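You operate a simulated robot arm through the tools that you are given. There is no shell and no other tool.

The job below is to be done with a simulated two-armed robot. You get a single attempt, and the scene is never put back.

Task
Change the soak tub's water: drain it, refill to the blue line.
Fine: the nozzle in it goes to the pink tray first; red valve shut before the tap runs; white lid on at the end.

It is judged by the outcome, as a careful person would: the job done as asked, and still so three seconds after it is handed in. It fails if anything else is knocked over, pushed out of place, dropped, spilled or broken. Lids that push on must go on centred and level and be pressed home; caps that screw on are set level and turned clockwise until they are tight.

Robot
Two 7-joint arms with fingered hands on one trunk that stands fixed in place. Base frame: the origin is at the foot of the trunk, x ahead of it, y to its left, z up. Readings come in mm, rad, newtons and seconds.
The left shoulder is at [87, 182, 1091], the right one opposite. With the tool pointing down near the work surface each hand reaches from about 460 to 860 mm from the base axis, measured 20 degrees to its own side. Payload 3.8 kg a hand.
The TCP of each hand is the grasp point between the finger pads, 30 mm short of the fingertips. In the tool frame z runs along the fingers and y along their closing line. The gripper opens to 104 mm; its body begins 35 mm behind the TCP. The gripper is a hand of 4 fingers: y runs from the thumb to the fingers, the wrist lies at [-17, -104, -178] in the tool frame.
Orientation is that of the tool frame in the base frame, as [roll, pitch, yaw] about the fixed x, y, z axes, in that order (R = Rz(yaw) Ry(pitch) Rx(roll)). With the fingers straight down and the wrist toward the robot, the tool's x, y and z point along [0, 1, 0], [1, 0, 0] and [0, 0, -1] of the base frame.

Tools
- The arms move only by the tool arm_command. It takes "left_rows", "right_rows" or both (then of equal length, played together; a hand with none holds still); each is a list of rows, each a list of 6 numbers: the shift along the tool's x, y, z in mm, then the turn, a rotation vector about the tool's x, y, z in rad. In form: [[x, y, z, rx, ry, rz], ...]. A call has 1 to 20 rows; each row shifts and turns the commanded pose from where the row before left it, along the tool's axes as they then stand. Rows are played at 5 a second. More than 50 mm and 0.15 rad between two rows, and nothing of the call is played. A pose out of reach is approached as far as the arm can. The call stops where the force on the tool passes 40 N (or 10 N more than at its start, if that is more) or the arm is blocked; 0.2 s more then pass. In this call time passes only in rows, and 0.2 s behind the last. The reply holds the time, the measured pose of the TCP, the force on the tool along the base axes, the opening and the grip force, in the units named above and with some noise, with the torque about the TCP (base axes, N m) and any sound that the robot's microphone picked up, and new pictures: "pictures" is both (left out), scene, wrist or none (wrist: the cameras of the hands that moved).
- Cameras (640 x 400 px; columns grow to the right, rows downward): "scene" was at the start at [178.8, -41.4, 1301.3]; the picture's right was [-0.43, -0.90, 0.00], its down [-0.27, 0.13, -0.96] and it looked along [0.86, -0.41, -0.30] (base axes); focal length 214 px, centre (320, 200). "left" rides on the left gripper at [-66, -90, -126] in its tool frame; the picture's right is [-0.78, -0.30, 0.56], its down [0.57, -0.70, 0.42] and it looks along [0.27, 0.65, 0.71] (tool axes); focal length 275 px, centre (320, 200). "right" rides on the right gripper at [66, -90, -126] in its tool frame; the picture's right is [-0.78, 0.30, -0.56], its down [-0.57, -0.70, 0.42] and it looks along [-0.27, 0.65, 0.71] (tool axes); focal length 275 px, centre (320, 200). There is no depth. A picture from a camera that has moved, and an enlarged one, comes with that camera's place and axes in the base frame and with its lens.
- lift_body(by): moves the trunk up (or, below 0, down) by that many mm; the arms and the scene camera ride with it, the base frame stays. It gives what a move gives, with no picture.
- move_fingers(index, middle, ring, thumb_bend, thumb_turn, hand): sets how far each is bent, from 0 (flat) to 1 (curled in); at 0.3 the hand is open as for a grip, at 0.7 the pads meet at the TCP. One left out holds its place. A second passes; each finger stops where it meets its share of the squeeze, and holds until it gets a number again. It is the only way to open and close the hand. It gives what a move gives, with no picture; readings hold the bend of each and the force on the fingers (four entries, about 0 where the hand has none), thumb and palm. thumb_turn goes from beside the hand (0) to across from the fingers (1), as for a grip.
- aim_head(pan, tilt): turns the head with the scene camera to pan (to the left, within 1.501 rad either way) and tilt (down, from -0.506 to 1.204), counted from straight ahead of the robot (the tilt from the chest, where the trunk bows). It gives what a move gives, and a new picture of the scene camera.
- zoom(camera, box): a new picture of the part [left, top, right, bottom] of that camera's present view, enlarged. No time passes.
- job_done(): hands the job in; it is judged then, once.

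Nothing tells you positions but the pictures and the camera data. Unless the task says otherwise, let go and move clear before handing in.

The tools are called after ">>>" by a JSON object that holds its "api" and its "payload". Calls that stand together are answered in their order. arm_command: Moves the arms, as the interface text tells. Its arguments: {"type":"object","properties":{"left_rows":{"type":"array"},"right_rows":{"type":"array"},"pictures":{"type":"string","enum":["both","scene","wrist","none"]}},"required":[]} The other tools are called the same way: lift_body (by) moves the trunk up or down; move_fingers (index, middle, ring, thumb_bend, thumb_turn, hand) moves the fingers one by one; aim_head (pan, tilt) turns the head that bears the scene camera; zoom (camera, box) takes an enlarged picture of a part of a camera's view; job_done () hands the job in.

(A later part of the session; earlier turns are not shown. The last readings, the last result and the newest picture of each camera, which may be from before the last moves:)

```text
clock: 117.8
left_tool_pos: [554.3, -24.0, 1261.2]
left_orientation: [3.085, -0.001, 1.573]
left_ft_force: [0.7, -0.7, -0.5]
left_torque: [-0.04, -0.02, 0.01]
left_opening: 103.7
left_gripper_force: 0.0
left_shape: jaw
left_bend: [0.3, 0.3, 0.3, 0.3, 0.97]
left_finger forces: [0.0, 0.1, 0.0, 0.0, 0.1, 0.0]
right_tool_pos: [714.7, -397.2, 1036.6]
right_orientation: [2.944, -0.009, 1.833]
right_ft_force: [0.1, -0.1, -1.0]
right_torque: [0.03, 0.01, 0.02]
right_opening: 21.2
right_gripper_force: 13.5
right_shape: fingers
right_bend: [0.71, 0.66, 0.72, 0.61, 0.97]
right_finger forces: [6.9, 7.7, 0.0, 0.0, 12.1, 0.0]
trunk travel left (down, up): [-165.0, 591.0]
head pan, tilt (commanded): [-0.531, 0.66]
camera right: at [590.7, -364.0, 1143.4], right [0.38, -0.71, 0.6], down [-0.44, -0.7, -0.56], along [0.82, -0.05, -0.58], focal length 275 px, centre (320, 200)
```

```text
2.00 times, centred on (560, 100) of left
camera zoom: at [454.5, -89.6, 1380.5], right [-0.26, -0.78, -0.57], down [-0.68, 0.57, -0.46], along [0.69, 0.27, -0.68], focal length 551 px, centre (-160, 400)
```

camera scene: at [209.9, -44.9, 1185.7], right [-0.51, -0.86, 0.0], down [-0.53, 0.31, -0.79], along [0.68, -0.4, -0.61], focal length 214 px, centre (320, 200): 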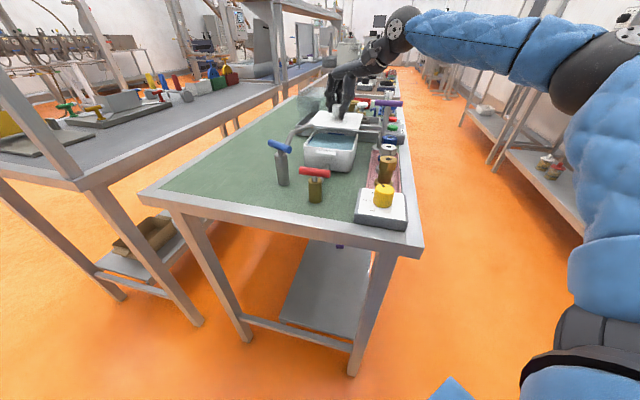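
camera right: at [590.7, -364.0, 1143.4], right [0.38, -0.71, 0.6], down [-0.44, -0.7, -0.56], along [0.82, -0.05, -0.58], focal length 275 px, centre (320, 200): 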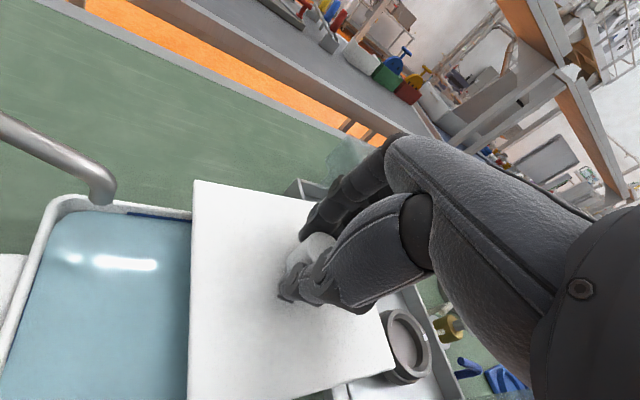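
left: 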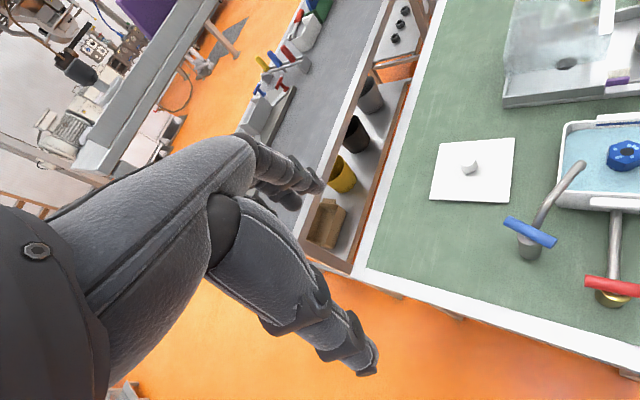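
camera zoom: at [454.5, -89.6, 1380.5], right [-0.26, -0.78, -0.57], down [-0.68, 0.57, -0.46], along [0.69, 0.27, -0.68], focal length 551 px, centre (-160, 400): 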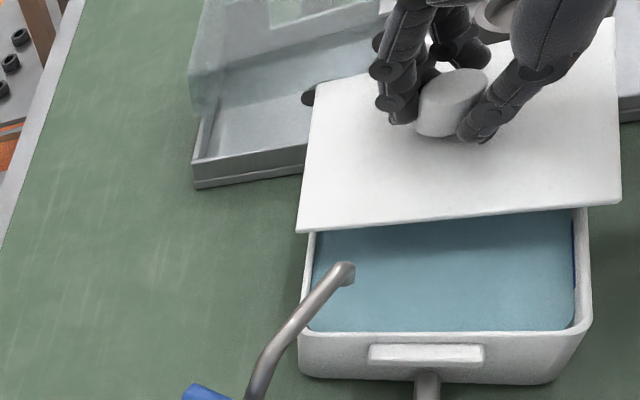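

The obstacle is the purple tap's horizontal arm just beyond the tub (top z≈975). The lid also tipped about 4° in the grip. I'll correct that tilt and move 23 mm closer to the tub, where there's room to lower between that arm and the spout.

>>> {"api": "arm_command", "payload": {"right_rows": [[0, 0, 0, 0.019, 0.033, 0.006], [0, 0, 0, 0.019, 0.032, 0.007], [8.3, -5.6, -1, 0, 0, 0], [8.3, -5.6, -1, 0, 0, 0], [0, 0, 0, 0, 0, 0]], "pictures": "wrist"}}

>>> {"api": "zoom", "payload": {"camera": "scene", "box": [300, 85, 380, 155]}}

>>> {"api": "zoom", "payload": {"camera": "left", "box": [480, 0, 640, 200]}}

```text
clock: 119.0
left_tool_pos: [551.9, -22.7, 1258.9]
left_orientation: [3.084, 0.001, 1.573]
left_ft_force: [-0.7, -1.0, 0.2]
left_torque: [0.02, -0.01, 0.0]
left_opening: 103.9
left_gripper_force: 0.0
left_shape: jaw
left_bend: [0.3, 0.3, 0.3, 0.3, 0.97]
left_finger forces: [0.0, 0.0, 0.0, 0.0, 0.1, 0.0]
right_tool_pos: [701.0, -384.5, 1038.0]
right_orientation: [2.983, -0.077, 1.832]
right_ft_force: [-0.4, 0.3, -0.5]
right_torque: [0.0, -0.03, 0.01]
right_opening: 21.2
right_gripper_force: 13.4
right_shape: fingers
right_bend: [0.71, 0.66, 0.72, 0.61, 0.97]
right_finger forces: [6.9, 7.6, 0.0, 0.1, 12.1, 0.0]
trunk travel left (down, up): [-165.0, 591.0]
head pan, tilt (commanded): [-0.531, 0.66]
camera right: at [581.6, -357.3, 1153.2], right [0.41, -0.74, 0.54], down [-0.47, -0.67, -0.57], along [0.78, -0.02, -0.62], focal length 275 px, centre (320, 200)
```

right: 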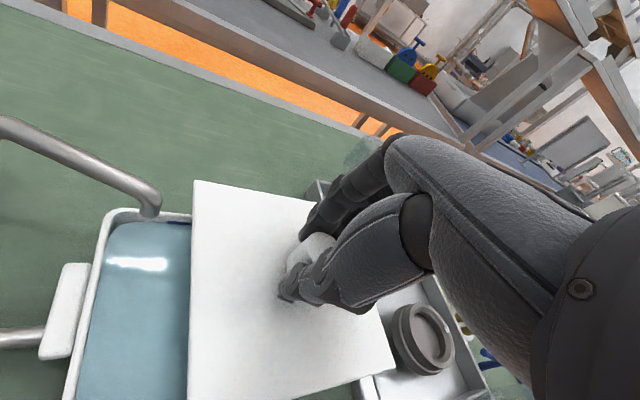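

```text
5.71 times, centred on (340, 120) of scene
camera zoom: at [210.2, -45.0, 1185.6], right [-0.51, -0.86, 0.0], down [-0.53, 0.31, -0.79], along [0.68, -0.4, -0.61], focal length 1226 px, centre (206, 657)
```

zoom: 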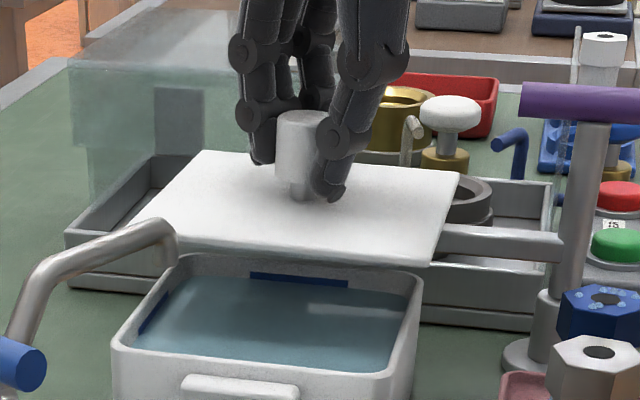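

```text
2.00 times, centred on (560, 100) of left
camera zoom: at [454.4, -89.5, 1380.5], right [-0.26, -0.78, -0.57], down [-0.68, 0.57, -0.46], along [0.69, 0.27, -0.68], focal length 551 px, centre (-160, 400)
```

zoom: 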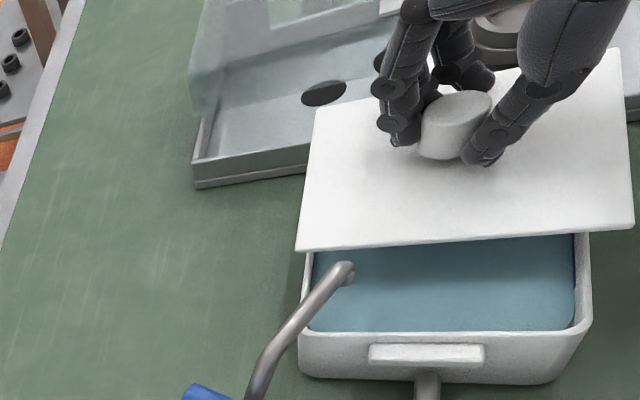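

The lid is level within 1° and aligned. To get the final position right, I'll measure the tub rim corners with the same left and scene camera pair I'm using for the lid.

>>> {"api": "zoom", "payload": {"camera": "left", "box": [545, 95, 640, 200]}}

>>> {"api": "zoom", "payload": {"camera": "scene", "box": [310, 120, 370, 165]}}

```text
3.81 times, centred on (592, 148) of left
camera zoom: at [454.4, -89.5, 1380.5], right [-0.26, -0.78, -0.57], down [-0.68, 0.57, -0.46], along [0.69, 0.27, -0.68], focal length 1049 px, centre (-718, 400)
```

zoom: 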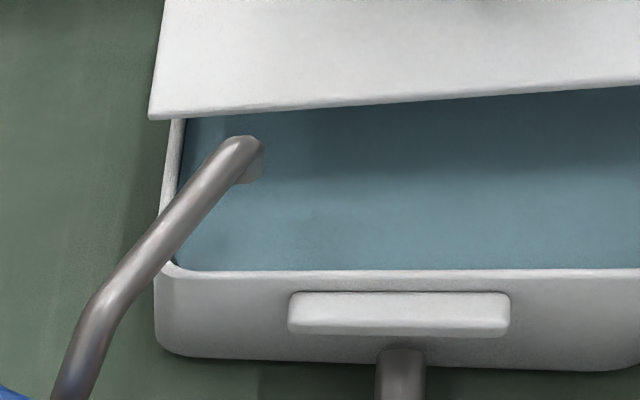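

```text
8.89 times, centred on (340, 142) of scene
camera zoom: at [210.2, -45.0, 1185.6], right [-0.51, -0.86, 0.0], down [-0.53, 0.31, -0.79], along [0.68, -0.4, -0.61], focal length 1906 px, centre (142, 711)
```

zoom: 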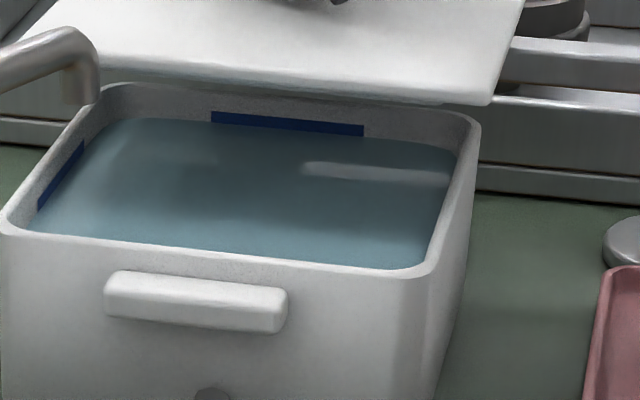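

Using the same camera pair, the lid centre is 48.7 mm from the tub centre along the diagonal with no sideways error. I'll trim the last degree of tilt and lower 15 mm in the gap.

>>> {"api": "arm_command", "payload": {"right_rows": [[0, 0, 0, 0.0164, 0.004, 0.002], [-0.6, -1.2, 7.4, 0, 0, 0], [-0.6, -1.2, 7.4, 0, 0, 0], [0, 0, 0, 0, 0, 0]], "pictures": "wrist"}}

>>> {"api": "zoom", "payload": {"camera": "scene", "box": [300, 85, 380, 155]}}

>>> {"api": "zoom", "payload": {"camera": "left", "box": [480, 0, 640, 200]}}

```text
clock: 120.0
left_tool_pos: [552.4, -24.0, 1259.9]
left_orientation: [3.084, 0.001, 1.572]
left_ft_force: [0.5, -0.3, 0.2]
left_torque: [-0.04, 0.0, 0.05]
left_opening: 103.5
left_gripper_force: 0.0
left_shape: jaw
left_bend: [0.3, 0.3, 0.3, 0.3, 0.97]
left_finger forces: [0.0, 0.1, 0.1, 0.0, 0.0, 0.0]
right_tool_pos: [700.0, -384.6, 1022.9]
right_orientation: [3.0, -0.081, 1.829]
right_ft_force: [-0.2, -0.8, -1.7]
right_torque: [0.03, -0.01, 0.01]
right_opening: 21.0
right_gripper_force: 13.0
right_shape: fingers
right_bend: [0.71, 0.66, 0.72, 0.61, 0.97]
right_finger forces: [6.8, 7.7, 0.0, 0.0, 12.1, 0.0]
trunk travel left (down, up): [-165.0, 591.0]
head pan, tilt (commanded): [-0.531, 0.66]
camera right: at [582.8, -357.2, 1140.4], right [0.42, -0.74, 0.53], down [-0.48, -0.67, -0.57], along [0.77, -0.02, -0.63], focal length 275 px, centre (320, 200)
```

right: 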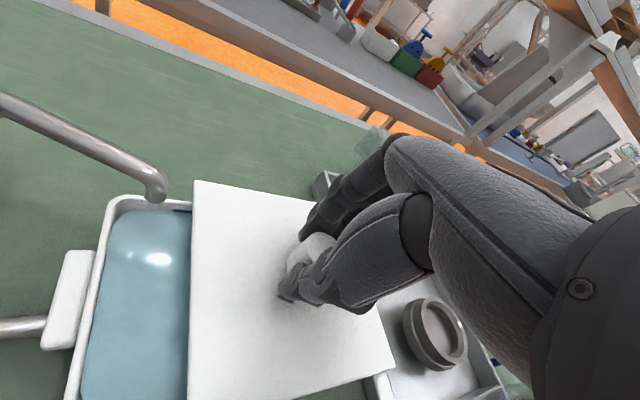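

```text
5.71 times, centred on (340, 120) of scene
camera zoom: at [210.1, -45.0, 1185.7], right [-0.51, -0.86, 0.0], down [-0.53, 0.31, -0.79], along [0.68, -0.4, -0.61], focal length 1226 px, centre (206, 657)
```

zoom: 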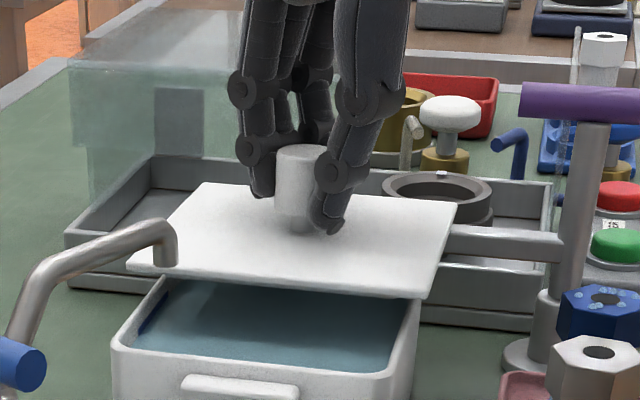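

```text
2.00 times, centred on (560, 100) of left
camera zoom: at [454.3, -89.5, 1380.6], right [-0.26, -0.78, -0.57], down [-0.68, 0.57, -0.46], along [0.69, 0.27, -0.68], focal length 551 px, centre (-160, 400)
```

zoom: 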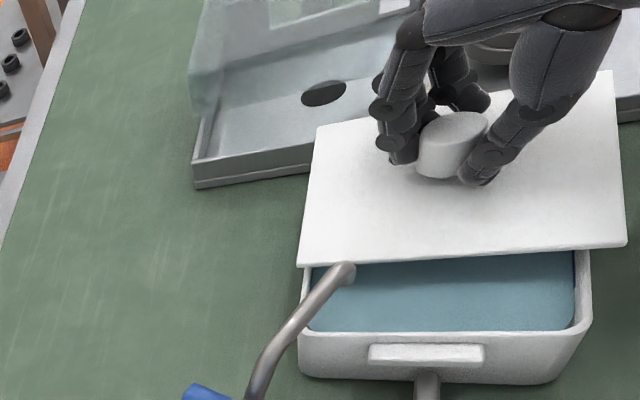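

No contact, and all four corners read z≈985.5: level, below the spout outlet and above the rim. Now I'll slide it under the spout, part of the way first.

>>> {"api": "arm_command", "payload": {"right_rows": [[8.6, -4.9, 0, 0, 0, 0], [8.6, -4.9, 0, 0, 0, 0], [8.6, -4.9, 0, 0, 0, 0], [0, 0, 0, 0, 0, 0]], "pictures": "wrist"}}

>>> {"api": "zoom", "payload": {"camera": "scene", "box": [295, 95, 375, 165]}}

>>> {"api": "zoom", "payload": {"camera": "left", "box": [480, 0, 640, 200]}}

```text
clock: 121.0
left_tool_pos: [553.8, -23.0, 1261.6]
left_orientation: [3.083, -0.002, 1.573]
left_ft_force: [0.0, 0.3, -0.5]
left_torque: [-0.02, -0.01, -0.02]
left_opening: 103.6
left_gripper_force: 0.0
left_shape: jaw
left_bend: [0.3, 0.3, 0.3, 0.3, 0.97]
left_finger forces: [0.1, 0.1, 0.0, 0.0, 0.0, 0.0]
right_tool_pos: [680.3, -362.9, 1023.4]
right_orientation: [2.997, -0.082, 1.83]
right_ft_force: [0.4, 0.3, -1.4]
right_torque: [0.01, 0.0, -0.01]
right_opening: 21.3
right_gripper_force: 13.4
right_shape: fingers
right_bend: [0.71, 0.66, 0.72, 0.61, 0.97]
right_finger forces: [6.8, 7.7, 0.0, 0.0, 12.2, 0.0]
trunk travel left (down, up): [-165.0, 591.0]
head pan, tilt (commanded): [-0.531, 0.66]
camera right: at [562.3, -336.5, 1140.2], right [0.42, -0.74, 0.53], down [-0.48, -0.67, -0.57], along [0.77, -0.02, -0.63], focal length 275 px, centre (320, 200)
```

right: 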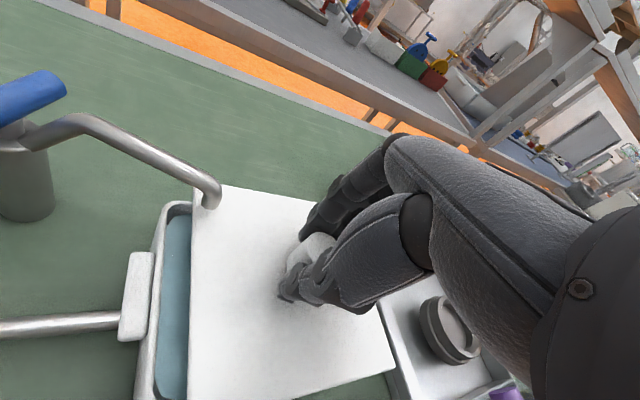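

```text
5.71 times, centred on (335, 130) of scene
camera zoom: at [210.2, -45.0, 1185.6], right [-0.51, -0.86, 0.0], down [-0.53, 0.31, -0.79], along [0.68, -0.4, -0.61], focal length 1226 px, centre (234, 600)
```

zoom: 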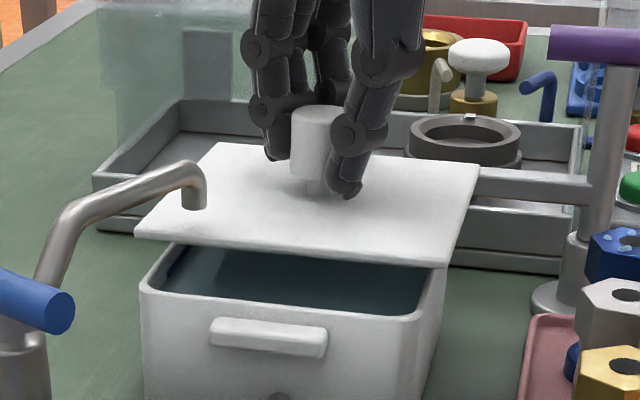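

```text
2.00 times, centred on (560, 100) of left
camera zoom: at [454.5, -89.5, 1380.5], right [-0.26, -0.78, -0.57], down [-0.68, 0.57, -0.46], along [0.69, 0.27, -0.68], focal length 551 px, centre (-160, 400)
```

zoom: 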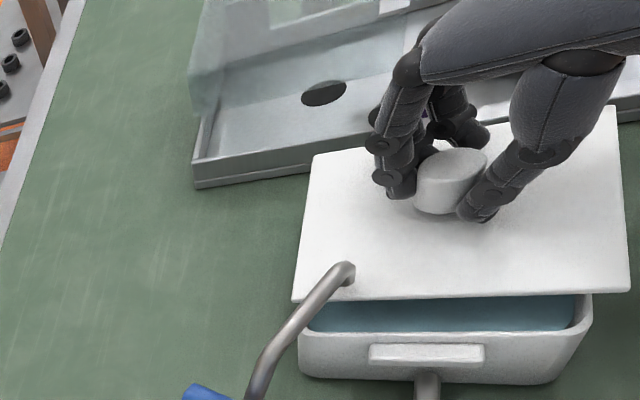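

Sliding cleanly under the spout. Two more steps to centre it.

>>> {"api": "arm_command", "payload": {"right_rows": [[8.6, -4.9, 0, 0, 0, 0], [8.6, -4.9, 0, 0, 0, 0], [0, 0, 0, 0, 0, 0]], "pictures": "wrist"}}

>>> {"api": "zoom", "payload": {"camera": "scene", "box": [300, 110, 365, 165]}}

>>> {"api": "zoom", "payload": {"camera": "left", "box": [540, 60, 640, 200]}}

>>> {"api": "zoom", "payload": {"camera": "right", "box": [100, 140, 420, 400]}}

```text
clock: 121.8
left_tool_pos: [552.5, -24.4, 1260.7]
left_orientation: [3.084, 0.0, 1.573]
left_ft_force: [0.2, -0.8, 0.5]
left_torque: [0.01, 0.01, 0.01]
left_opening: 103.6
left_gripper_force: 0.0
left_shape: jaw
left_bend: [0.3, 0.3, 0.3, 0.3, 0.97]
left_finger forces: [0.1, 0.0, 0.1, 0.1, 0.0, 0.0]
right_tool_pos: [666.0, -349.3, 1023.5]
right_orientation: [2.999, -0.081, 1.831]
right_ft_force: [0.2, -0.1, -0.2]
right_torque: [0.0, -0.01, 0.01]
right_opening: 21.3
right_gripper_force: 13.2
right_shape: fingers
right_bend: [0.71, 0.66, 0.72, 0.61, 0.97]
right_finger forces: [6.9, 7.7, 0.0, 0.0, 12.2, 0.0]
trunk travel left (down, up): [-165.0, 591.0]
head pan, tilt (commanded): [-0.531, 0.66]
camera right: at [548.4, -321.7, 1140.4], right [0.42, -0.74, 0.53], down [-0.48, -0.67, -0.57], along [0.77, -0.02, -0.63], focal length 275 px, centre (320, 200)
```

right: 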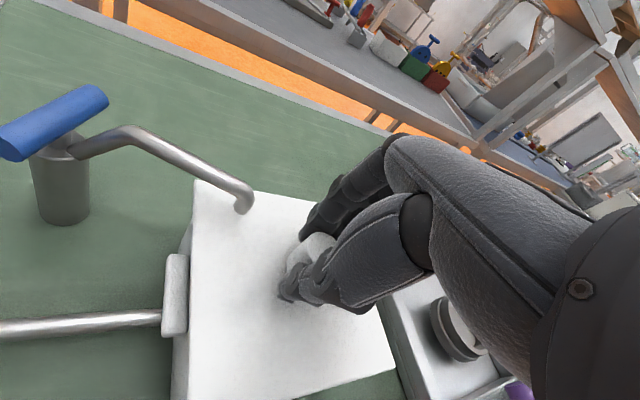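

```text
7.27 times, centred on (332, 138) of scene
camera zoom: at [210.2, -45.0, 1185.6], right [-0.51, -0.86, 0.0], down [-0.53, 0.31, -0.79], along [0.68, -0.4, -0.61], focal length 1560 px, centre (229, 654)
```

zoom: 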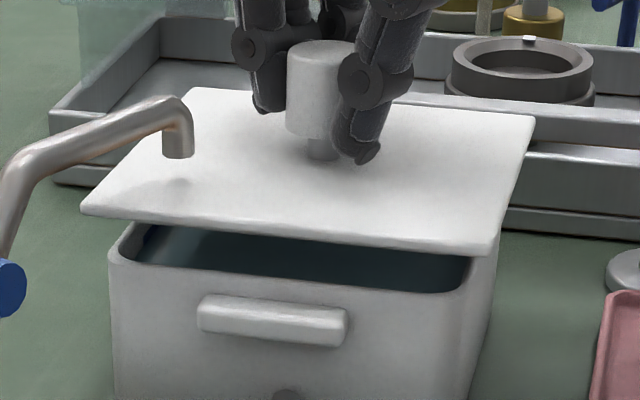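

```text
2.86 times, centred on (590, 130) of left
camera zoom: at [454.4, -89.5, 1380.5], right [-0.26, -0.78, -0.57], down [-0.68, 0.57, -0.46], along [0.69, 0.27, -0.68], focal length 786 px, centre (-451, 400)
```

zoom: 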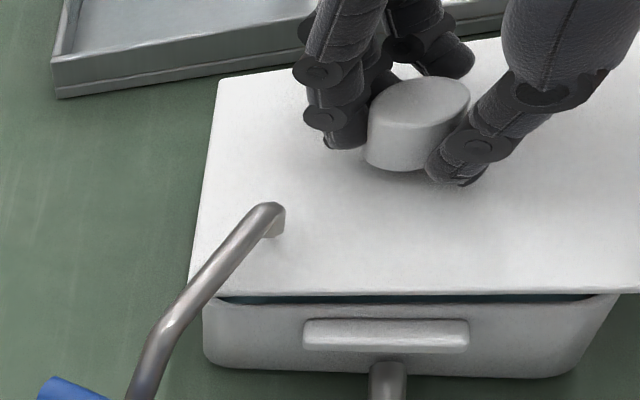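

```text
1.54 times, centred on (260, 270) of right
camera zoom: at [548.4, -321.7, 1140.4], right [0.42, -0.74, 0.53], down [-0.48, -0.67, -0.57], along [0.77, -0.02, -0.63], focal length 424 px, centre (412, 92)
```

zoom: 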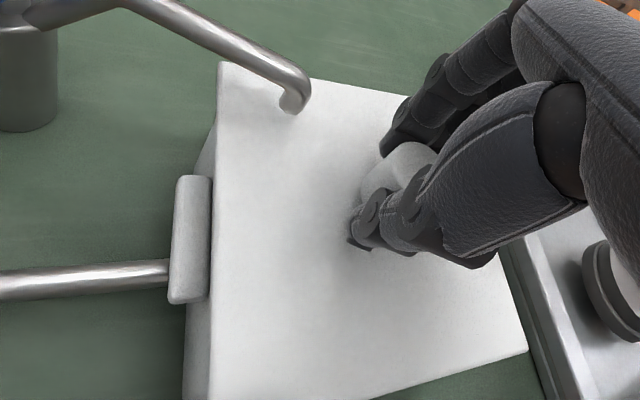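

The lid is over the tub; by the same camera pair it needs about 2 mm more to the left. I'll apply that and lower gently, watching the force.

>>> {"api": "arm_command", "payload": {"right_rows": [[2.1, 0.5, 0.2, 0, 0, 0], [-0.2, -0.4, 3, 0, 0, 0], [-0.2, -0.4, 3, 0, 0, 0], [0, 0, 0, 0, 0, 0]], "pictures": "wrist"}}

>>> {"api": "zoom", "payload": {"camera": "scene", "box": [300, 110, 365, 165]}}

>>> {"api": "zoom", "payload": {"camera": "left", "box": [540, 60, 640, 200]}}

```text
clock: 122.8
left_tool_pos: [552.8, -24.0, 1260.2]
left_orientation: [3.084, -0.001, 1.573]
left_ft_force: [1.0, 0.8, -1.1]
left_torque: [0.01, -0.02, 0.01]
left_opening: 103.8
left_gripper_force: 0.1
left_shape: jaw
left_bend: [0.3, 0.3, 0.3, 0.3, 0.97]
left_finger forces: [0.0, 0.0, 0.0, 0.0, 0.1, 0.0]
right_tool_pos: [666.8, -346.9, 1017.1]
right_orientation: [2.998, -0.081, 1.829]
right_ft_force: [-0.4, -0.4, -0.4]
right_torque: [0.0, -0.01, 0.02]
right_opening: 21.3
right_gripper_force: 12.9
right_shape: fingers
right_bend: [0.71, 0.66, 0.72, 0.61, 0.97]
right_finger forces: [6.8, 7.7, 0.1, 0.0, 12.0, 0.1]
trunk travel left (down, up): [-165.0, 591.0]
head pan, tilt (commanded): [-0.531, 0.66]
camera right: at [548.5, -319.5, 1134.6], right [0.42, -0.74, 0.53], down [-0.48, -0.67, -0.57], along [0.77, -0.02, -0.63], focal length 275 px, centre (320, 200)
```

right: 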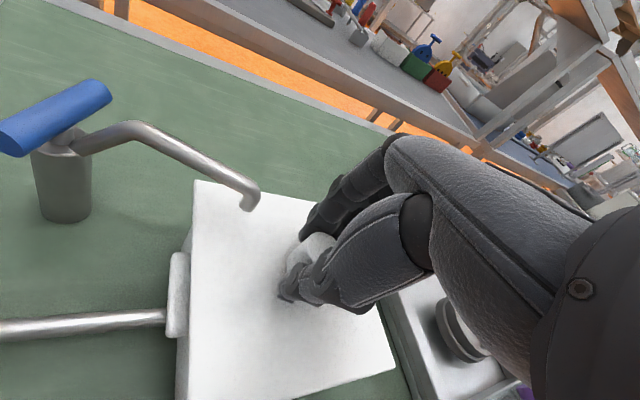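

```text
7.27 times, centred on (332, 138) of scene
camera zoom: at [210.1, -45.0, 1185.6], right [-0.51, -0.86, 0.0], down [-0.53, 0.31, -0.79], along [0.68, -0.4, -0.61], focal length 1560 px, centre (229, 654)
```

zoom: 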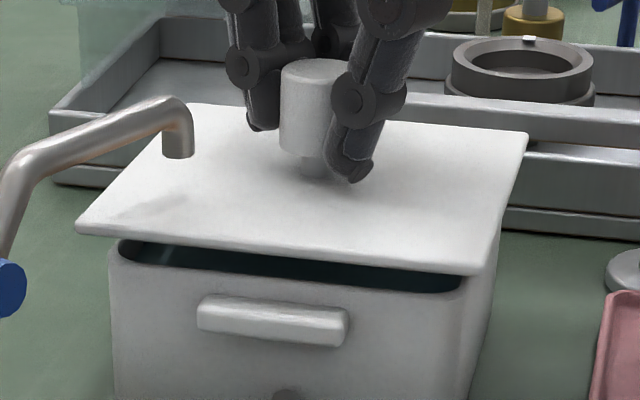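

```text
2.86 times, centred on (590, 130) of left
camera zoom: at [454.4, -89.5, 1380.6], right [-0.26, -0.78, -0.57], down [-0.68, 0.57, -0.46], along [0.69, 0.27, -0.68], focal length 786 px, centre (-451, 400)
```

zoom: 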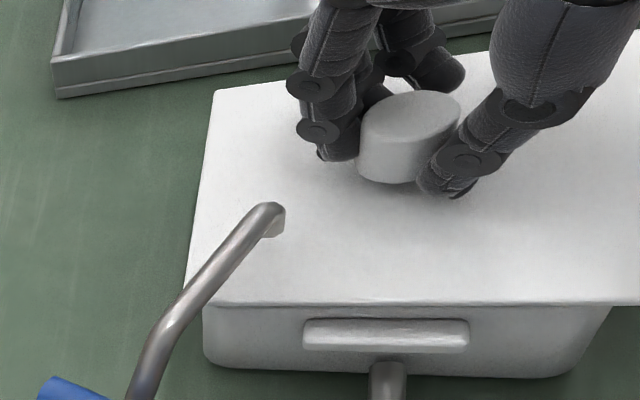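

Still no contact and the lid reads centred within about 1 mm of the rim. Lowering in small steps now.

>>> {"api": "arm_command", "payload": {"right_rows": [[-0.16, -0.28, 2, 0, 0, 0], [0, 0, 0, 0, 0, 0]], "pictures": "none"}}

>>> {"api": "arm_command", "payload": {"right_rows": [[-0.16, -0.28, 2, 0, 0, 0], [0, 0, 0, 0, 0, 0]], "pictures": "none"}}

```text
clock: 123.4
left_tool_pos: [553.0, -23.6, 1261.0]
left_orientation: [3.084, 0.0, 1.573]
left_ft_force: [-0.6, 0.0, -0.5]
left_torque: [0.0, -0.01, 0.0]
left_opening: 103.7
left_gripper_force: 0.1
left_shape: jaw
left_bend: [0.3, 0.3, 0.3, 0.3, 0.97]
left_finger forces: [0.0, 0.1, 0.1, 0.1, 0.0, 0.0]
right_tool_pos: [667.0, -346.9, 1015.8]
right_orientation: [2.998, -0.081, 1.83]
right_ft_force: [-0.3, 0.0, -1.1]
right_torque: [0.0, -0.02, 0.01]
right_opening: 21.0
right_gripper_force: 13.5
right_shape: fingers
right_bend: [0.71, 0.66, 0.72, 0.61, 0.97]
right_finger forces: [6.9, 7.7, 0.0, 0.0, 12.1, 0.0]
trunk travel left (down, up): [-165.0, 591.0]
head pan, tilt (commanded): [-0.531, 0.66]
```

```text
clock: 124.0
left_tool_pos: [552.4, -23.6, 1260.6]
left_orientation: [3.085, 0.002, 1.573]
left_ft_force: [0.0, 0.2, -0.4]
left_torque: [-0.02, -0.01, -0.01]
left_opening: 103.8
left_gripper_force: 0.1
left_shape: jaw
left_bend: [0.3, 0.3, 0.3, 0.3, 0.97]
left_finger forces: [0.0, 0.1, 0.1, 0.1, 0.0, 0.0]
right_tool_pos: [666.7, -347.2, 1011.8]
right_orientation: [2.997, -0.081, 1.829]
right_ft_force: [0.9, -0.7, -1.0]
right_torque: [-0.02, -0.01, -0.02]
right_opening: 21.1
right_gripper_force: 13.1
right_shape: fingers
right_bend: [0.71, 0.66, 0.72, 0.61, 0.97]
right_finger forces: [6.7, 7.7, 0.0, 0.0, 12.1, 0.0]
trunk travel left (down, up): [-165.0, 591.0]
head pan, tilt (commanded): [-0.531, 0.66]
```

No contact even though the underside should now be inside the rim: a good sign. Continuing down.

>>> {"api": "arm_command", "payload": {"right_rows": [[-0.12, -0.2, 1.5, 0, 0, 0], [0, 0, 0, 0, 0, 0]], "pictures": "none"}}

>>> {"api": "arm_command", "payload": {"right_rows": [[-0.12, -0.2, 1.5, 0, 0, 0], [0, 0, 0, 0, 0, 0]], "pictures": "wrist"}}

>>> {"api": "zoom", "payload": {"camera": "scene", "box": [300, 110, 365, 165]}}

```text
clock: 124.6
left_tool_pos: [551.9, -22.7, 1261.3]
left_orientation: [3.083, 0.0, 1.572]
left_ft_force: [-0.2, 0.7, -0.1]
left_torque: [0.01, -0.07, -0.02]
left_opening: 103.6
left_gripper_force: 0.0
left_shape: jaw
left_bend: [0.3, 0.3, 0.3, 0.3, 0.97]
left_finger forces: [0.0, 0.1, 0.0, 0.0, 0.0, 0.1]
right_tool_pos: [666.1, -346.1, 1012.3]
right_orientation: [2.998, -0.08, 1.832]
right_ft_force: [-0.1, 0.7, -1.1]
right_torque: [-0.01, 0.03, 0.0]
right_opening: 21.2
right_gripper_force: 13.6
right_shape: fingers
right_bend: [0.71, 0.66, 0.72, 0.61, 0.97]
right_finger forces: [6.7, 7.7, 0.0, 0.1, 12.1, 0.0]
trunk travel left (down, up): [-165.0, 591.0]
head pan, tilt (commanded): [-0.531, 0.66]
```

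```text
clock: 125.2
left_tool_pos: [551.0, -24.5, 1260.7]
left_orientation: [3.085, 0.0, 1.573]
left_ft_force: [-0.4, -0.7, 0.3]
left_torque: [0.03, 0.01, -0.03]
left_opening: 103.6
left_gripper_force: 0.0
left_shape: jaw
left_bend: [0.3, 0.3, 0.3, 0.3, 0.97]
left_finger forces: [0.0, 0.1, 0.1, 0.2, 0.0, 0.0]
right_tool_pos: [666.6, -346.2, 1010.6]
right_orientation: [2.998, -0.081, 1.83]
right_ft_force: [-0.3, 0.2, -0.7]
right_torque: [0.0, -0.03, 0.0]
right_opening: 21.3
right_gripper_force: 13.2
right_shape: fingers
right_bend: [0.71, 0.66, 0.72, 0.61, 0.97]
right_finger forces: [6.8, 7.8, 0.1, 0.0, 12.0, 0.0]
trunk travel left (down, up): [-165.0, 591.0]
head pan, tilt (commanded): [-0.531, 0.66]
camera right: at [548.5, -319.2, 1127.1], right [0.42, -0.74, 0.53], down [-0.48, -0.67, -0.57], along [0.77, -0.02, -0.63], focal length 275 px, centre (320, 200)
```

right: 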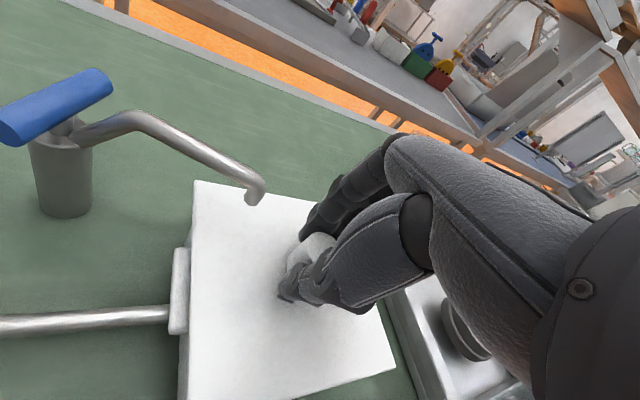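

```text
7.27 times, centred on (332, 138) of scene
camera zoom: at [210.1, -45.0, 1185.6], right [-0.51, -0.86, 0.0], down [-0.53, 0.31, -0.79], along [0.68, -0.4, -0.61], focal length 1560 px, centre (229, 654)
```

zoom: 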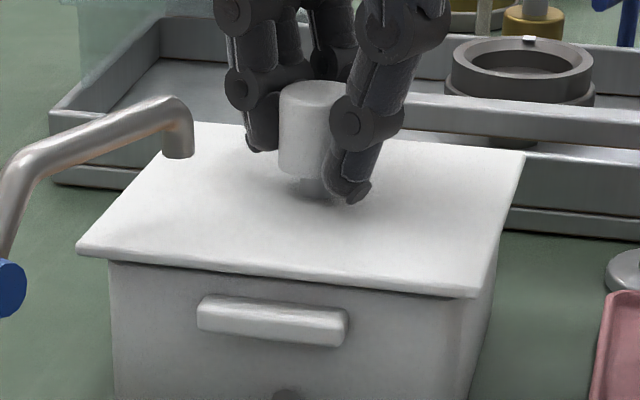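

The lid is almost down, centred and parallel to the rim, still with no contact force. Continuing in small steps until it seats.

>>> {"api": "arm_command", "payload": {"right_rows": [[-0.12, -0.2, 1.5, 0, 0, 0], [0, 0, 0, 0, 0, 0]], "pictures": "none"}}

>>> {"api": "arm_command", "payload": {"right_rows": [[-0.12, -0.2, 1.5, 0, 0, 0], [0, 0, 0, 0, 0, 0]], "pictures": "none"}}

```text
clock: 125.8
left_tool_pos: [551.7, -23.3, 1260.2]
left_orientation: [3.084, 0.0, 1.574]
left_ft_force: [-0.1, 0.1, 0.6]
left_torque: [0.02, 0.01, 0.01]
left_opening: 103.8
left_gripper_force: 0.2
left_shape: jaw
left_bend: [0.3, 0.3, 0.3, 0.3, 0.97]
left_finger forces: [0.0, 0.0, 0.1, 0.0, 0.0, 0.1]
right_tool_pos: [665.5, -347.1, 1009.5]
right_orientation: [2.997, -0.081, 1.83]
right_ft_force: [-0.9, -1.1, -0.1]
right_torque: [-0.03, -0.02, 0.0]
right_opening: 21.3
right_gripper_force: 13.0
right_shape: fingers
right_bend: [0.71, 0.66, 0.72, 0.61, 0.97]
right_finger forces: [6.7, 7.7, 0.0, 0.0, 12.0, 0.0]
trunk travel left (down, up): [-165.0, 591.0]
head pan, tilt (commanded): [-0.531, 0.66]
```

```text
clock: 126.4
left_tool_pos: [552.7, -23.6, 1260.7]
left_orientation: [3.083, 0.001, 1.572]
left_ft_force: [-0.8, 0.0, 0.2]
left_torque: [-0.02, 0.03, 0.0]
left_opening: 103.8
left_gripper_force: 0.1
left_shape: jaw
left_bend: [0.3, 0.3, 0.3, 0.3, 0.97]
left_finger forces: [0.0, 0.0, 0.0, 0.0, 0.0, 0.0]
right_tool_pos: [667.1, -346.9, 1008.1]
right_orientation: [2.995, -0.082, 1.828]
right_ft_force: [-0.2, -1.3, 2.3]
right_torque: [-0.05, -0.03, -0.01]
right_opening: 21.1
right_gripper_force: 13.5
right_shape: fingers
right_bend: [0.71, 0.66, 0.72, 0.61, 0.97]
right_finger forces: [6.5, 8.3, 0.0, 0.0, 12.3, 0.0]
trunk travel left (down, up): [-165.0, 591.0]
head pan, tilt (commanded): [-0.531, 0.66]
```

First contact (about 3 N). I'll look closely before pressing.

>>> {"api": "zoom", "payload": {"camera": "scene", "box": [305, 120, 365, 165]}}

>>> {"api": "zoom", "payload": {"camera": "left", "box": [540, 60, 640, 200]}}

>>> {"api": "zoom", "payload": {"camera": "right", "box": [150, 160, 410, 400]}}

```text
8.89 times, centred on (335, 142) of scene
camera zoom: at [209.8, -44.9, 1185.8], right [-0.51, -0.86, 0.0], down [-0.53, 0.31, -0.79], along [0.68, -0.4, -0.61], focal length 1906 px, centre (187, 711)
```

zoom: 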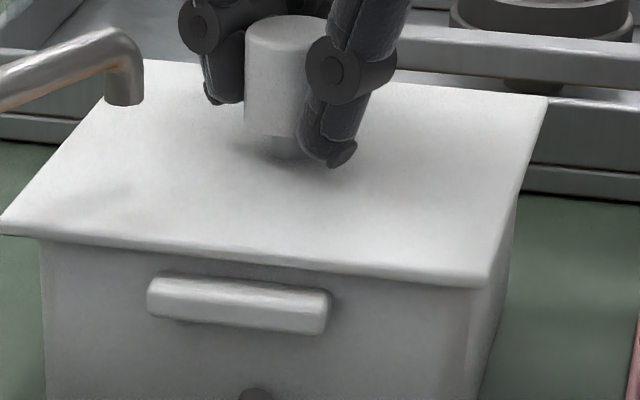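

```text
2.86 times, centred on (590, 130) of left
camera zoom: at [453.9, -89.4, 1380.8], right [-0.26, -0.78, -0.57], down [-0.68, 0.57, -0.46], along [0.69, 0.27, -0.67], focal length 786 px, centre (-451, 400)
```

zoom: 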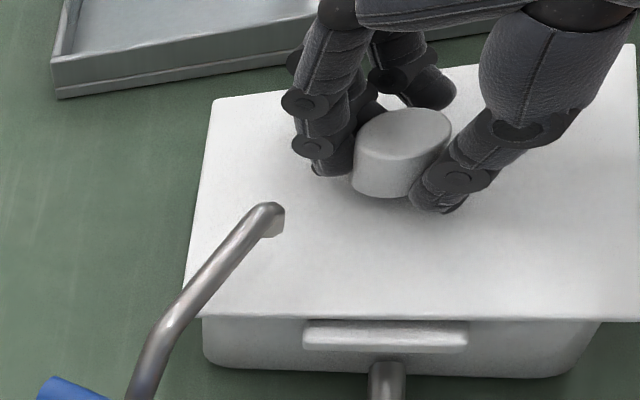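

```text
1.67 times, centred on (280, 280) of right
camera zoom: at [548.7, -318.6, 1124.9], right [0.42, -0.74, 0.53], down [-0.48, -0.67, -0.57], along [0.78, -0.02, -0.63], focal length 459 px, centre (387, 67)
```

zoom: 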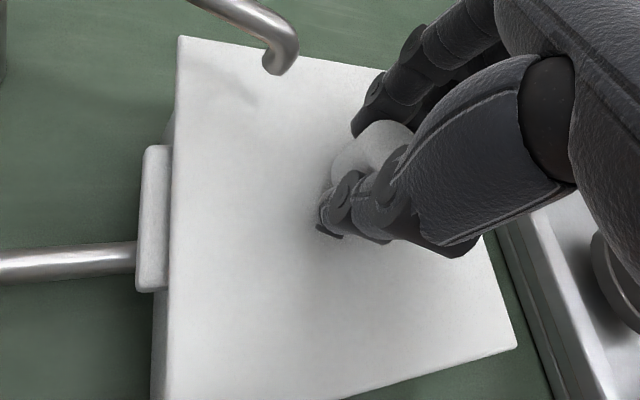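

Contact is even and the lid reads centred within about 1 mm and 1°. I'll push down a little more with the grip to seat it, watching the force.

>>> {"api": "arm_command", "payload": {"right_rows": [[-0.08, -0.14, 1, 0, 0, 0], [-0.08, -0.14, 1, 0, 0, 0], [0, 0, 0, 0, 0, 0]], "pictures": "none"}}

>>> {"api": "zoom", "payload": {"camera": "scene", "box": [305, 120, 365, 165]}}

```text
clock: 127.2
left_tool_pos: [551.4, -22.4, 1261.0]
left_orientation: [3.082, -0.001, 1.573]
left_ft_force: [0.5, -0.3, 0.5]
left_torque: [0.02, -0.01, 0.03]
left_opening: 103.7
left_gripper_force: 0.2
left_shape: jaw
left_bend: [0.3, 0.3, 0.3, 0.3, 0.97]
left_finger forces: [0.1, 0.0, 0.1, 0.0, 0.1, 0.0]
right_tool_pos: [666.0, -345.9, 1007.8]
right_orientation: [2.995, -0.081, 1.831]
right_ft_force: [2.5, -1.5, 11.4]
right_torque: [-0.02, -0.07, 0.01]
right_opening: 21.2
right_gripper_force: 15.3
right_shape: fingers
right_bend: [0.71, 0.66, 0.72, 0.62, 0.97]
right_finger forces: [7.4, 10.2, 0.0, 0.0, 12.5, 0.1]
trunk travel left (down, up): [-165.0, 591.0]
head pan, tilt (commanded): [-0.531, 0.66]
```

```text
8.89 times, centred on (335, 142) of scene
camera zoom: at [209.3, -44.6, 1185.9], right [-0.51, -0.86, 0.0], down [-0.53, 0.31, -0.79], along [0.68, -0.4, -0.61], focal length 1906 px, centre (187, 711)
```

zoom: 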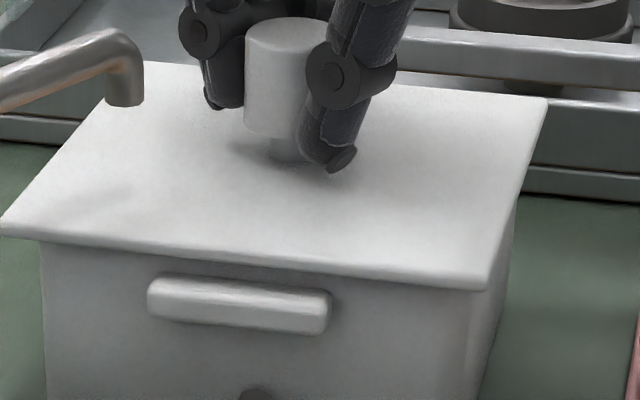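

The lid is resting on the rim and resists at about 12 N. I'll ease off, let go of the knob, and then press straight down on the knob's top with closed fingers to push it home.

>>> {"api": "arm_command", "payload": {"right_rows": [[0.16, 0.28, -2, 0, 0, 0], [0, 0, 0, 0, 0, 0]], "pictures": "none"}}

>>> {"api": "move_fingers", "payload": {"hand": "right", "index": 0.56, "middle": 0.56, "ring": 0.56, "thumb_bend": 0.56}}

>>> {"api": "move_fingers", "payload": {"hand": "right", "index": 0.48, "middle": 0.48, "ring": 0.48, "thumb_bend": 0.5}}

>>> {"api": "zoom", "payload": {"camera": "scene", "box": [295, 105, 375, 165]}}

>>> {"api": "zoom", "payload": {"camera": "left", "box": [540, 60, 640, 200]}}

```text
clock: 127.8
left_tool_pos: [551.6, -22.5, 1261.0]
left_orientation: [3.083, -0.001, 1.572]
left_ft_force: [-0.3, -0.4, -0.9]
left_torque: [-0.04, 0.01, 0.02]
left_opening: 103.6
left_gripper_force: 0.0
left_shape: jaw
left_bend: [0.3, 0.3, 0.3, 0.3, 0.97]
left_finger forces: [0.0, 0.1, 0.0, 0.1, 0.1, 0.0]
right_tool_pos: [664.8, -346.2, 1009.0]
right_orientation: [2.999, -0.082, 1.832]
right_ft_force: [2.4, -0.3, 8.3]
right_torque: [0.01, -0.11, 0.02]
right_opening: 21.1
right_gripper_force: 14.8
right_shape: fingers
right_bend: [0.71, 0.66, 0.72, 0.62, 0.97]
right_finger forces: [7.8, 9.6, 0.0, 0.0, 12.0, 0.0]
trunk travel left (down, up): [-165.0, 591.0]
head pan, tilt (commanded): [-0.531, 0.66]
```

```text
clock: 128.8
left_tool_pos: [551.7, -23.7, 1260.5]
left_orientation: [3.084, 0.0, 1.572]
left_ft_force: [0.2, -0.4, 1.0]
left_torque: [0.0, 0.01, 0.03]
left_opening: 103.5
left_gripper_force: 0.0
left_shape: jaw
left_bend: [0.3, 0.3, 0.3, 0.3, 0.97]
left_finger forces: [0.0, 0.0, 0.0, 0.0, 0.0, 0.0]
right_tool_pos: [665.6, -345.7, 1008.0]
right_orientation: [2.997, -0.081, 1.83]
right_ft_force: [-0.4, -0.6, 0.0]
right_torque: [-0.01, -0.01, -0.04]
right_opening: 37.6
right_gripper_force: 0.0
right_shape: fingers
right_bend: [0.56, 0.56, 0.56, 0.56, 0.99]
right_finger forces: [0.1, 0.1, 0.0, 0.0, 0.1, 0.1]
trunk travel left (down, up): [-165.0, 591.0]
head pan, tilt (commanded): [-0.531, 0.66]
```

```text
clock: 129.8
left_tool_pos: [551.6, -23.8, 1261.7]
left_orientation: [3.083, 0.002, 1.572]
left_ft_force: [0.5, 0.0, 0.0]
left_torque: [-0.01, -0.01, 0.0]
left_opening: 103.8
left_gripper_force: 0.1
left_shape: jaw
left_bend: [0.3, 0.3, 0.3, 0.3, 0.97]
left_finger forces: [0.0, 0.1, 0.0, 0.0, 0.0, 0.1]
right_tool_pos: [664.7, -344.9, 1006.9]
right_orientation: [2.999, -0.08, 1.831]
right_ft_force: [0.2, 0.1, 1.0]
right_torque: [0.03, -0.02, 0.01]
right_opening: 55.9
right_gripper_force: 0.1
right_shape: fingers
right_bend: [0.48, 0.48, 0.48, 0.5, 0.99]
right_finger forces: [0.0, 0.0, 0.0, 0.0, 0.0, 0.1]
trunk travel left (down, up): [-165.0, 591.0]
head pan, tilt (commanded): [-0.531, 0.66]
```

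```text
6.67 times, centred on (335, 135) of scene
camera zoom: at [210.0, -45.0, 1185.7], right [-0.51, -0.86, 0.0], down [-0.53, 0.31, -0.79], along [0.68, -0.4, -0.61], focal length 1430 px, centre (220, 633)
```

zoom: 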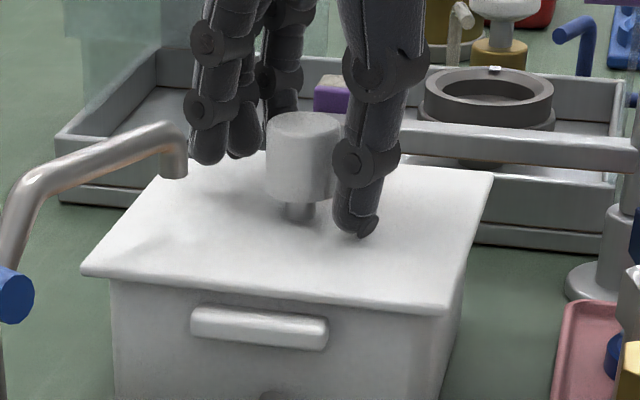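

```text
2.86 times, centred on (590, 130) of left
camera zoom: at [454.3, -89.5, 1380.6], right [-0.26, -0.78, -0.57], down [-0.68, 0.57, -0.46], along [0.69, 0.27, -0.68], focal length 786 px, centre (-451, 400)
```

zoom: 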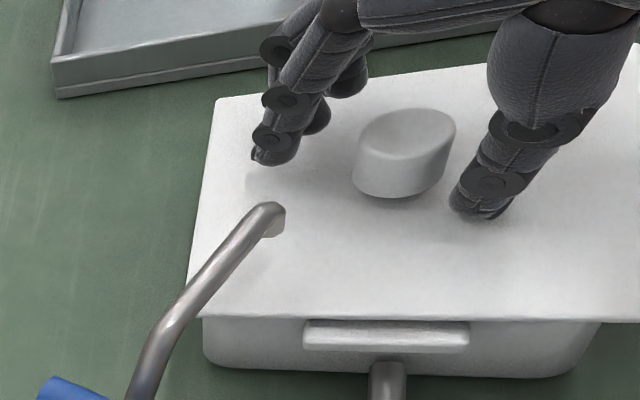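

The lid sits on the tub and the knob is free. I'll zoom in on the rim line to judge whether it's flush.

>>> {"api": "zoom", "payload": {"camera": "scene", "box": [303, 140, 333, 165]}}

>>> {"api": "zoom", "payload": {"camera": "scene", "box": [335, 135, 365, 160]}}

>>> {"api": "zoom", "payload": {"camera": "left", "box": [560, 150, 640, 200]}}

```text
16.00 times, centred on (318, 152) of scene
camera zoom: at [210.0, -45.0, 1185.7], right [-0.51, -0.86, 0.0], down [-0.53, 0.31, -0.79], along [0.68, -0.4, -0.61], focal length 3432 px, centre (352, 960)
```

zoom: 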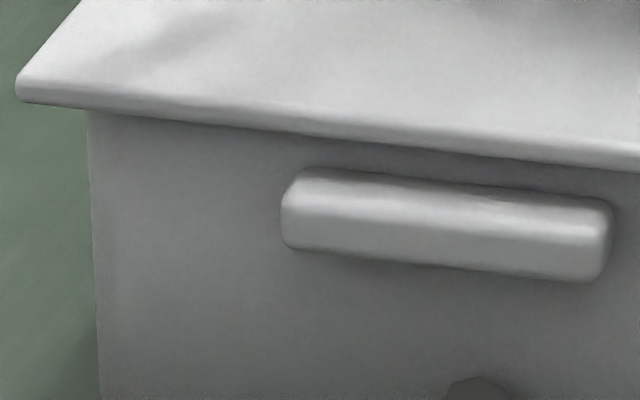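

```text
16.00 times, centred on (350, 148) of scene
camera zoom: at [210.0, -45.0, 1185.7], right [-0.51, -0.86, 0.0], down [-0.53, 0.31, -0.79], along [0.68, -0.4, -0.61], focal length 3432 px, centre (-160, 1040)
```

zoom: 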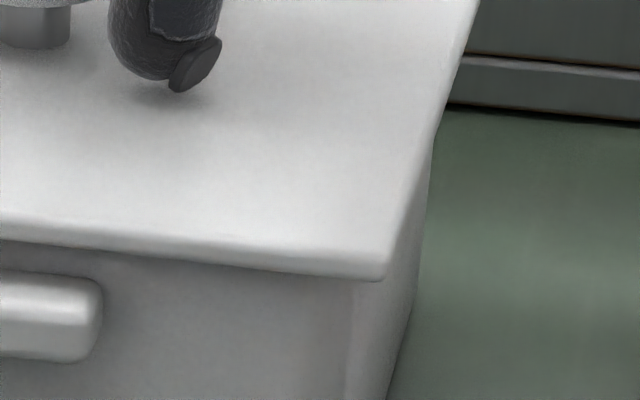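

```text
8.00 times, centred on (600, 175) of left
camera zoom: at [454.3, -89.5, 1380.6], right [-0.26, -0.78, -0.57], down [-0.68, 0.57, -0.46], along [0.69, 0.27, -0.68], focal length 2202 px, centre (-1920, 400)
```

zoom: 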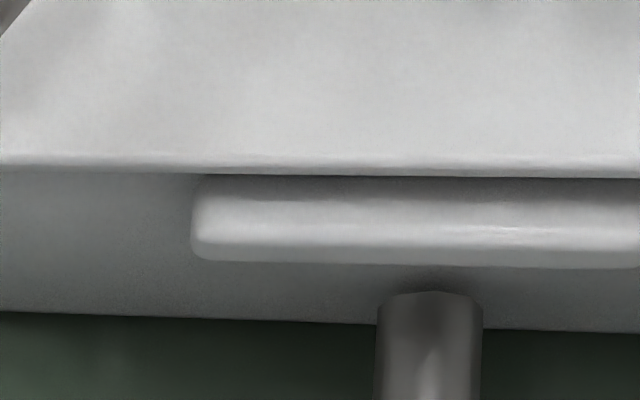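

The near edge looks parallel and close to flush, but I can't see underneath, so I'll press it. First lift the hand clear, straighten it to vertical, and close the fingers into a solid tip.

>>> {"api": "arm_command", "payload": {"right_rows": [[0.8, 1.4, -9.9, 0, 0, 0], [1.6, 2.8, -19.7, 0, 0, 0], [1.6, 2.8, -19.7, 0, 0, 0], [0.8, 1.4, -9.9, 0, 0, 0], [0, 0, 0, 0.071, -0.04, 0], [0, 0, 0, 0.071, -0.04, 0], [0, 0, 0, 0, 0, 0]], "pictures": "none"}}

>>> {"api": "move_fingers", "payload": {"hand": "right", "index": 0.74, "middle": 0.74, "ring": 0.74, "thumb_bend": 0.74}}

>>> {"api": "zoom", "payload": {"camera": "right", "box": [150, 160, 410, 400]}}

>>> {"api": "zoom", "payload": {"camera": "scene", "box": [290, 85, 380, 165]}}

>>> {"api": "zoom", "payload": {"camera": "left", "box": [540, 40, 640, 180]}}

```text
clock: 131.4
left_tool_pos: [553.0, -23.1, 1261.1]
left_orientation: [3.083, -0.001, 1.571]
left_ft_force: [0.1, -0.8, 0.4]
left_torque: [0.01, -0.03, -0.03]
left_opening: 103.9
left_gripper_force: 0.0
left_shape: jaw
left_bend: [0.3, 0.3, 0.3, 0.3, 0.97]
left_finger forces: [0.0, 0.1, 0.0, 0.0, 0.0, 0.0]
right_tool_pos: [666.9, -348.0, 1067.7]
right_orientation: [3.14, 0.0, 1.824]
right_ft_force: [0.5, -0.5, -0.7]
right_torque: [0.0, -0.01, -0.01]
right_opening: 55.7
right_gripper_force: 0.1
right_shape: fingers
right_bend: [0.48, 0.48, 0.48, 0.5, 0.99]
right_finger forces: [0.1, 0.0, 0.0, 0.1, 0.0, 0.0]
trunk travel left (down, up): [-165.0, 591.0]
head pan, tilt (commanded): [-0.531, 0.66]
```

```text
clock: 132.4
left_tool_pos: [551.6, -23.0, 1260.9]
left_orientation: [3.082, 0.0, 1.571]
left_ft_force: [0.0, 0.0, -0.4]
left_torque: [-0.01, -0.05, -0.01]
left_opening: 103.7
left_gripper_force: 0.0
left_shape: jaw
left_bend: [0.3, 0.3, 0.3, 0.3, 0.97]
left_finger forces: [0.0, 0.0, 0.0, 0.0, 0.1, 0.0]
right_tool_pos: [666.3, -347.9, 1068.4]
right_orientation: [3.139, -0.005, 1.823]
right_ft_force: [0.0, 0.1, 0.8]
right_torque: [-0.02, 0.0, 0.01]
right_opening: 0.2
right_gripper_force: 0.0
right_shape: fingers
right_bend: [0.73, 0.74, 0.74, 0.73, 0.99]
right_finger forces: [0.0, 0.0, 0.0, 0.1, 0.0, 0.0]
trunk travel left (down, up): [-165.0, 591.0]
head pan, tilt (commanded): [-0.531, 0.66]
```

```text
1.67 times, centred on (280, 280) of right
camera zoom: at [563.2, -306.2, 1193.5], right [0.48, -0.68, 0.56], down [-0.53, -0.73, -0.43], along [0.69, -0.09, -0.71], focal length 459 px, centre (387, 67)
```

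zoom: 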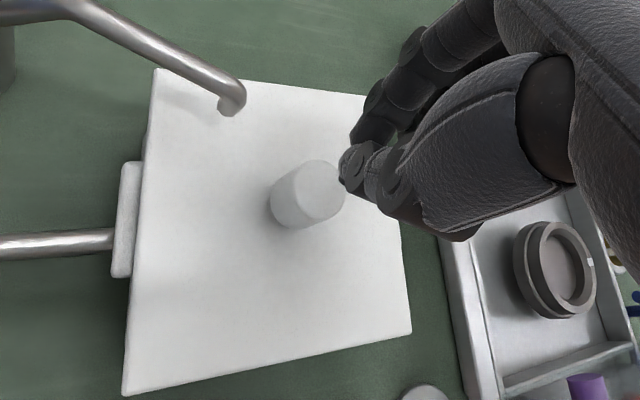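

```text
5.00 times, centred on (335, 125) of scene
camera zoom: at [210.0, -45.0, 1185.7], right [-0.51, -0.86, 0.0], down [-0.53, 0.31, -0.79], along [0.68, -0.4, -0.61], focal length 1072 px, centre (245, 575)
```

zoom: 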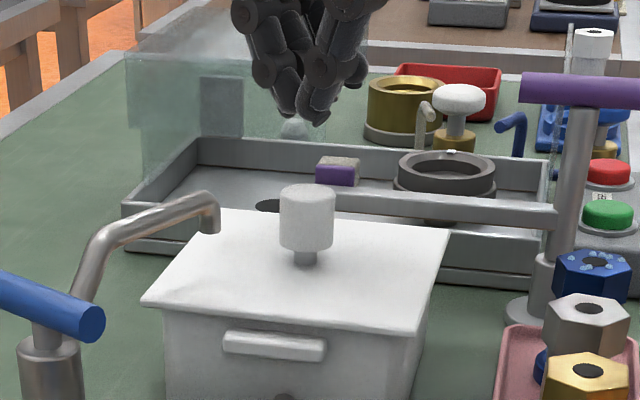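

```text
2.86 times, centred on (590, 110) of left
camera zoom: at [454.3, -89.5, 1380.6], right [-0.26, -0.78, -0.57], down [-0.68, 0.57, -0.46], along [0.69, 0.27, -0.68], focal length 786 px, centre (-451, 457)
```

zoom: 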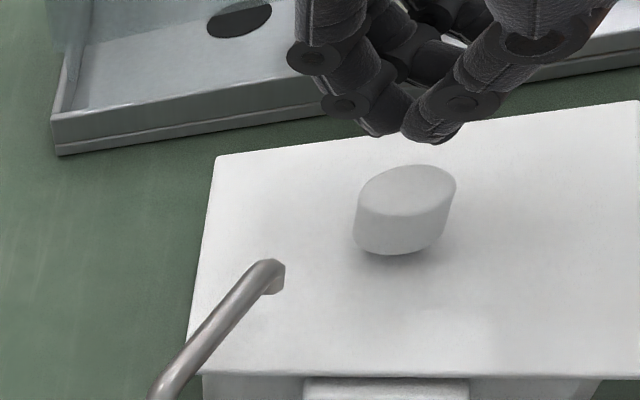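

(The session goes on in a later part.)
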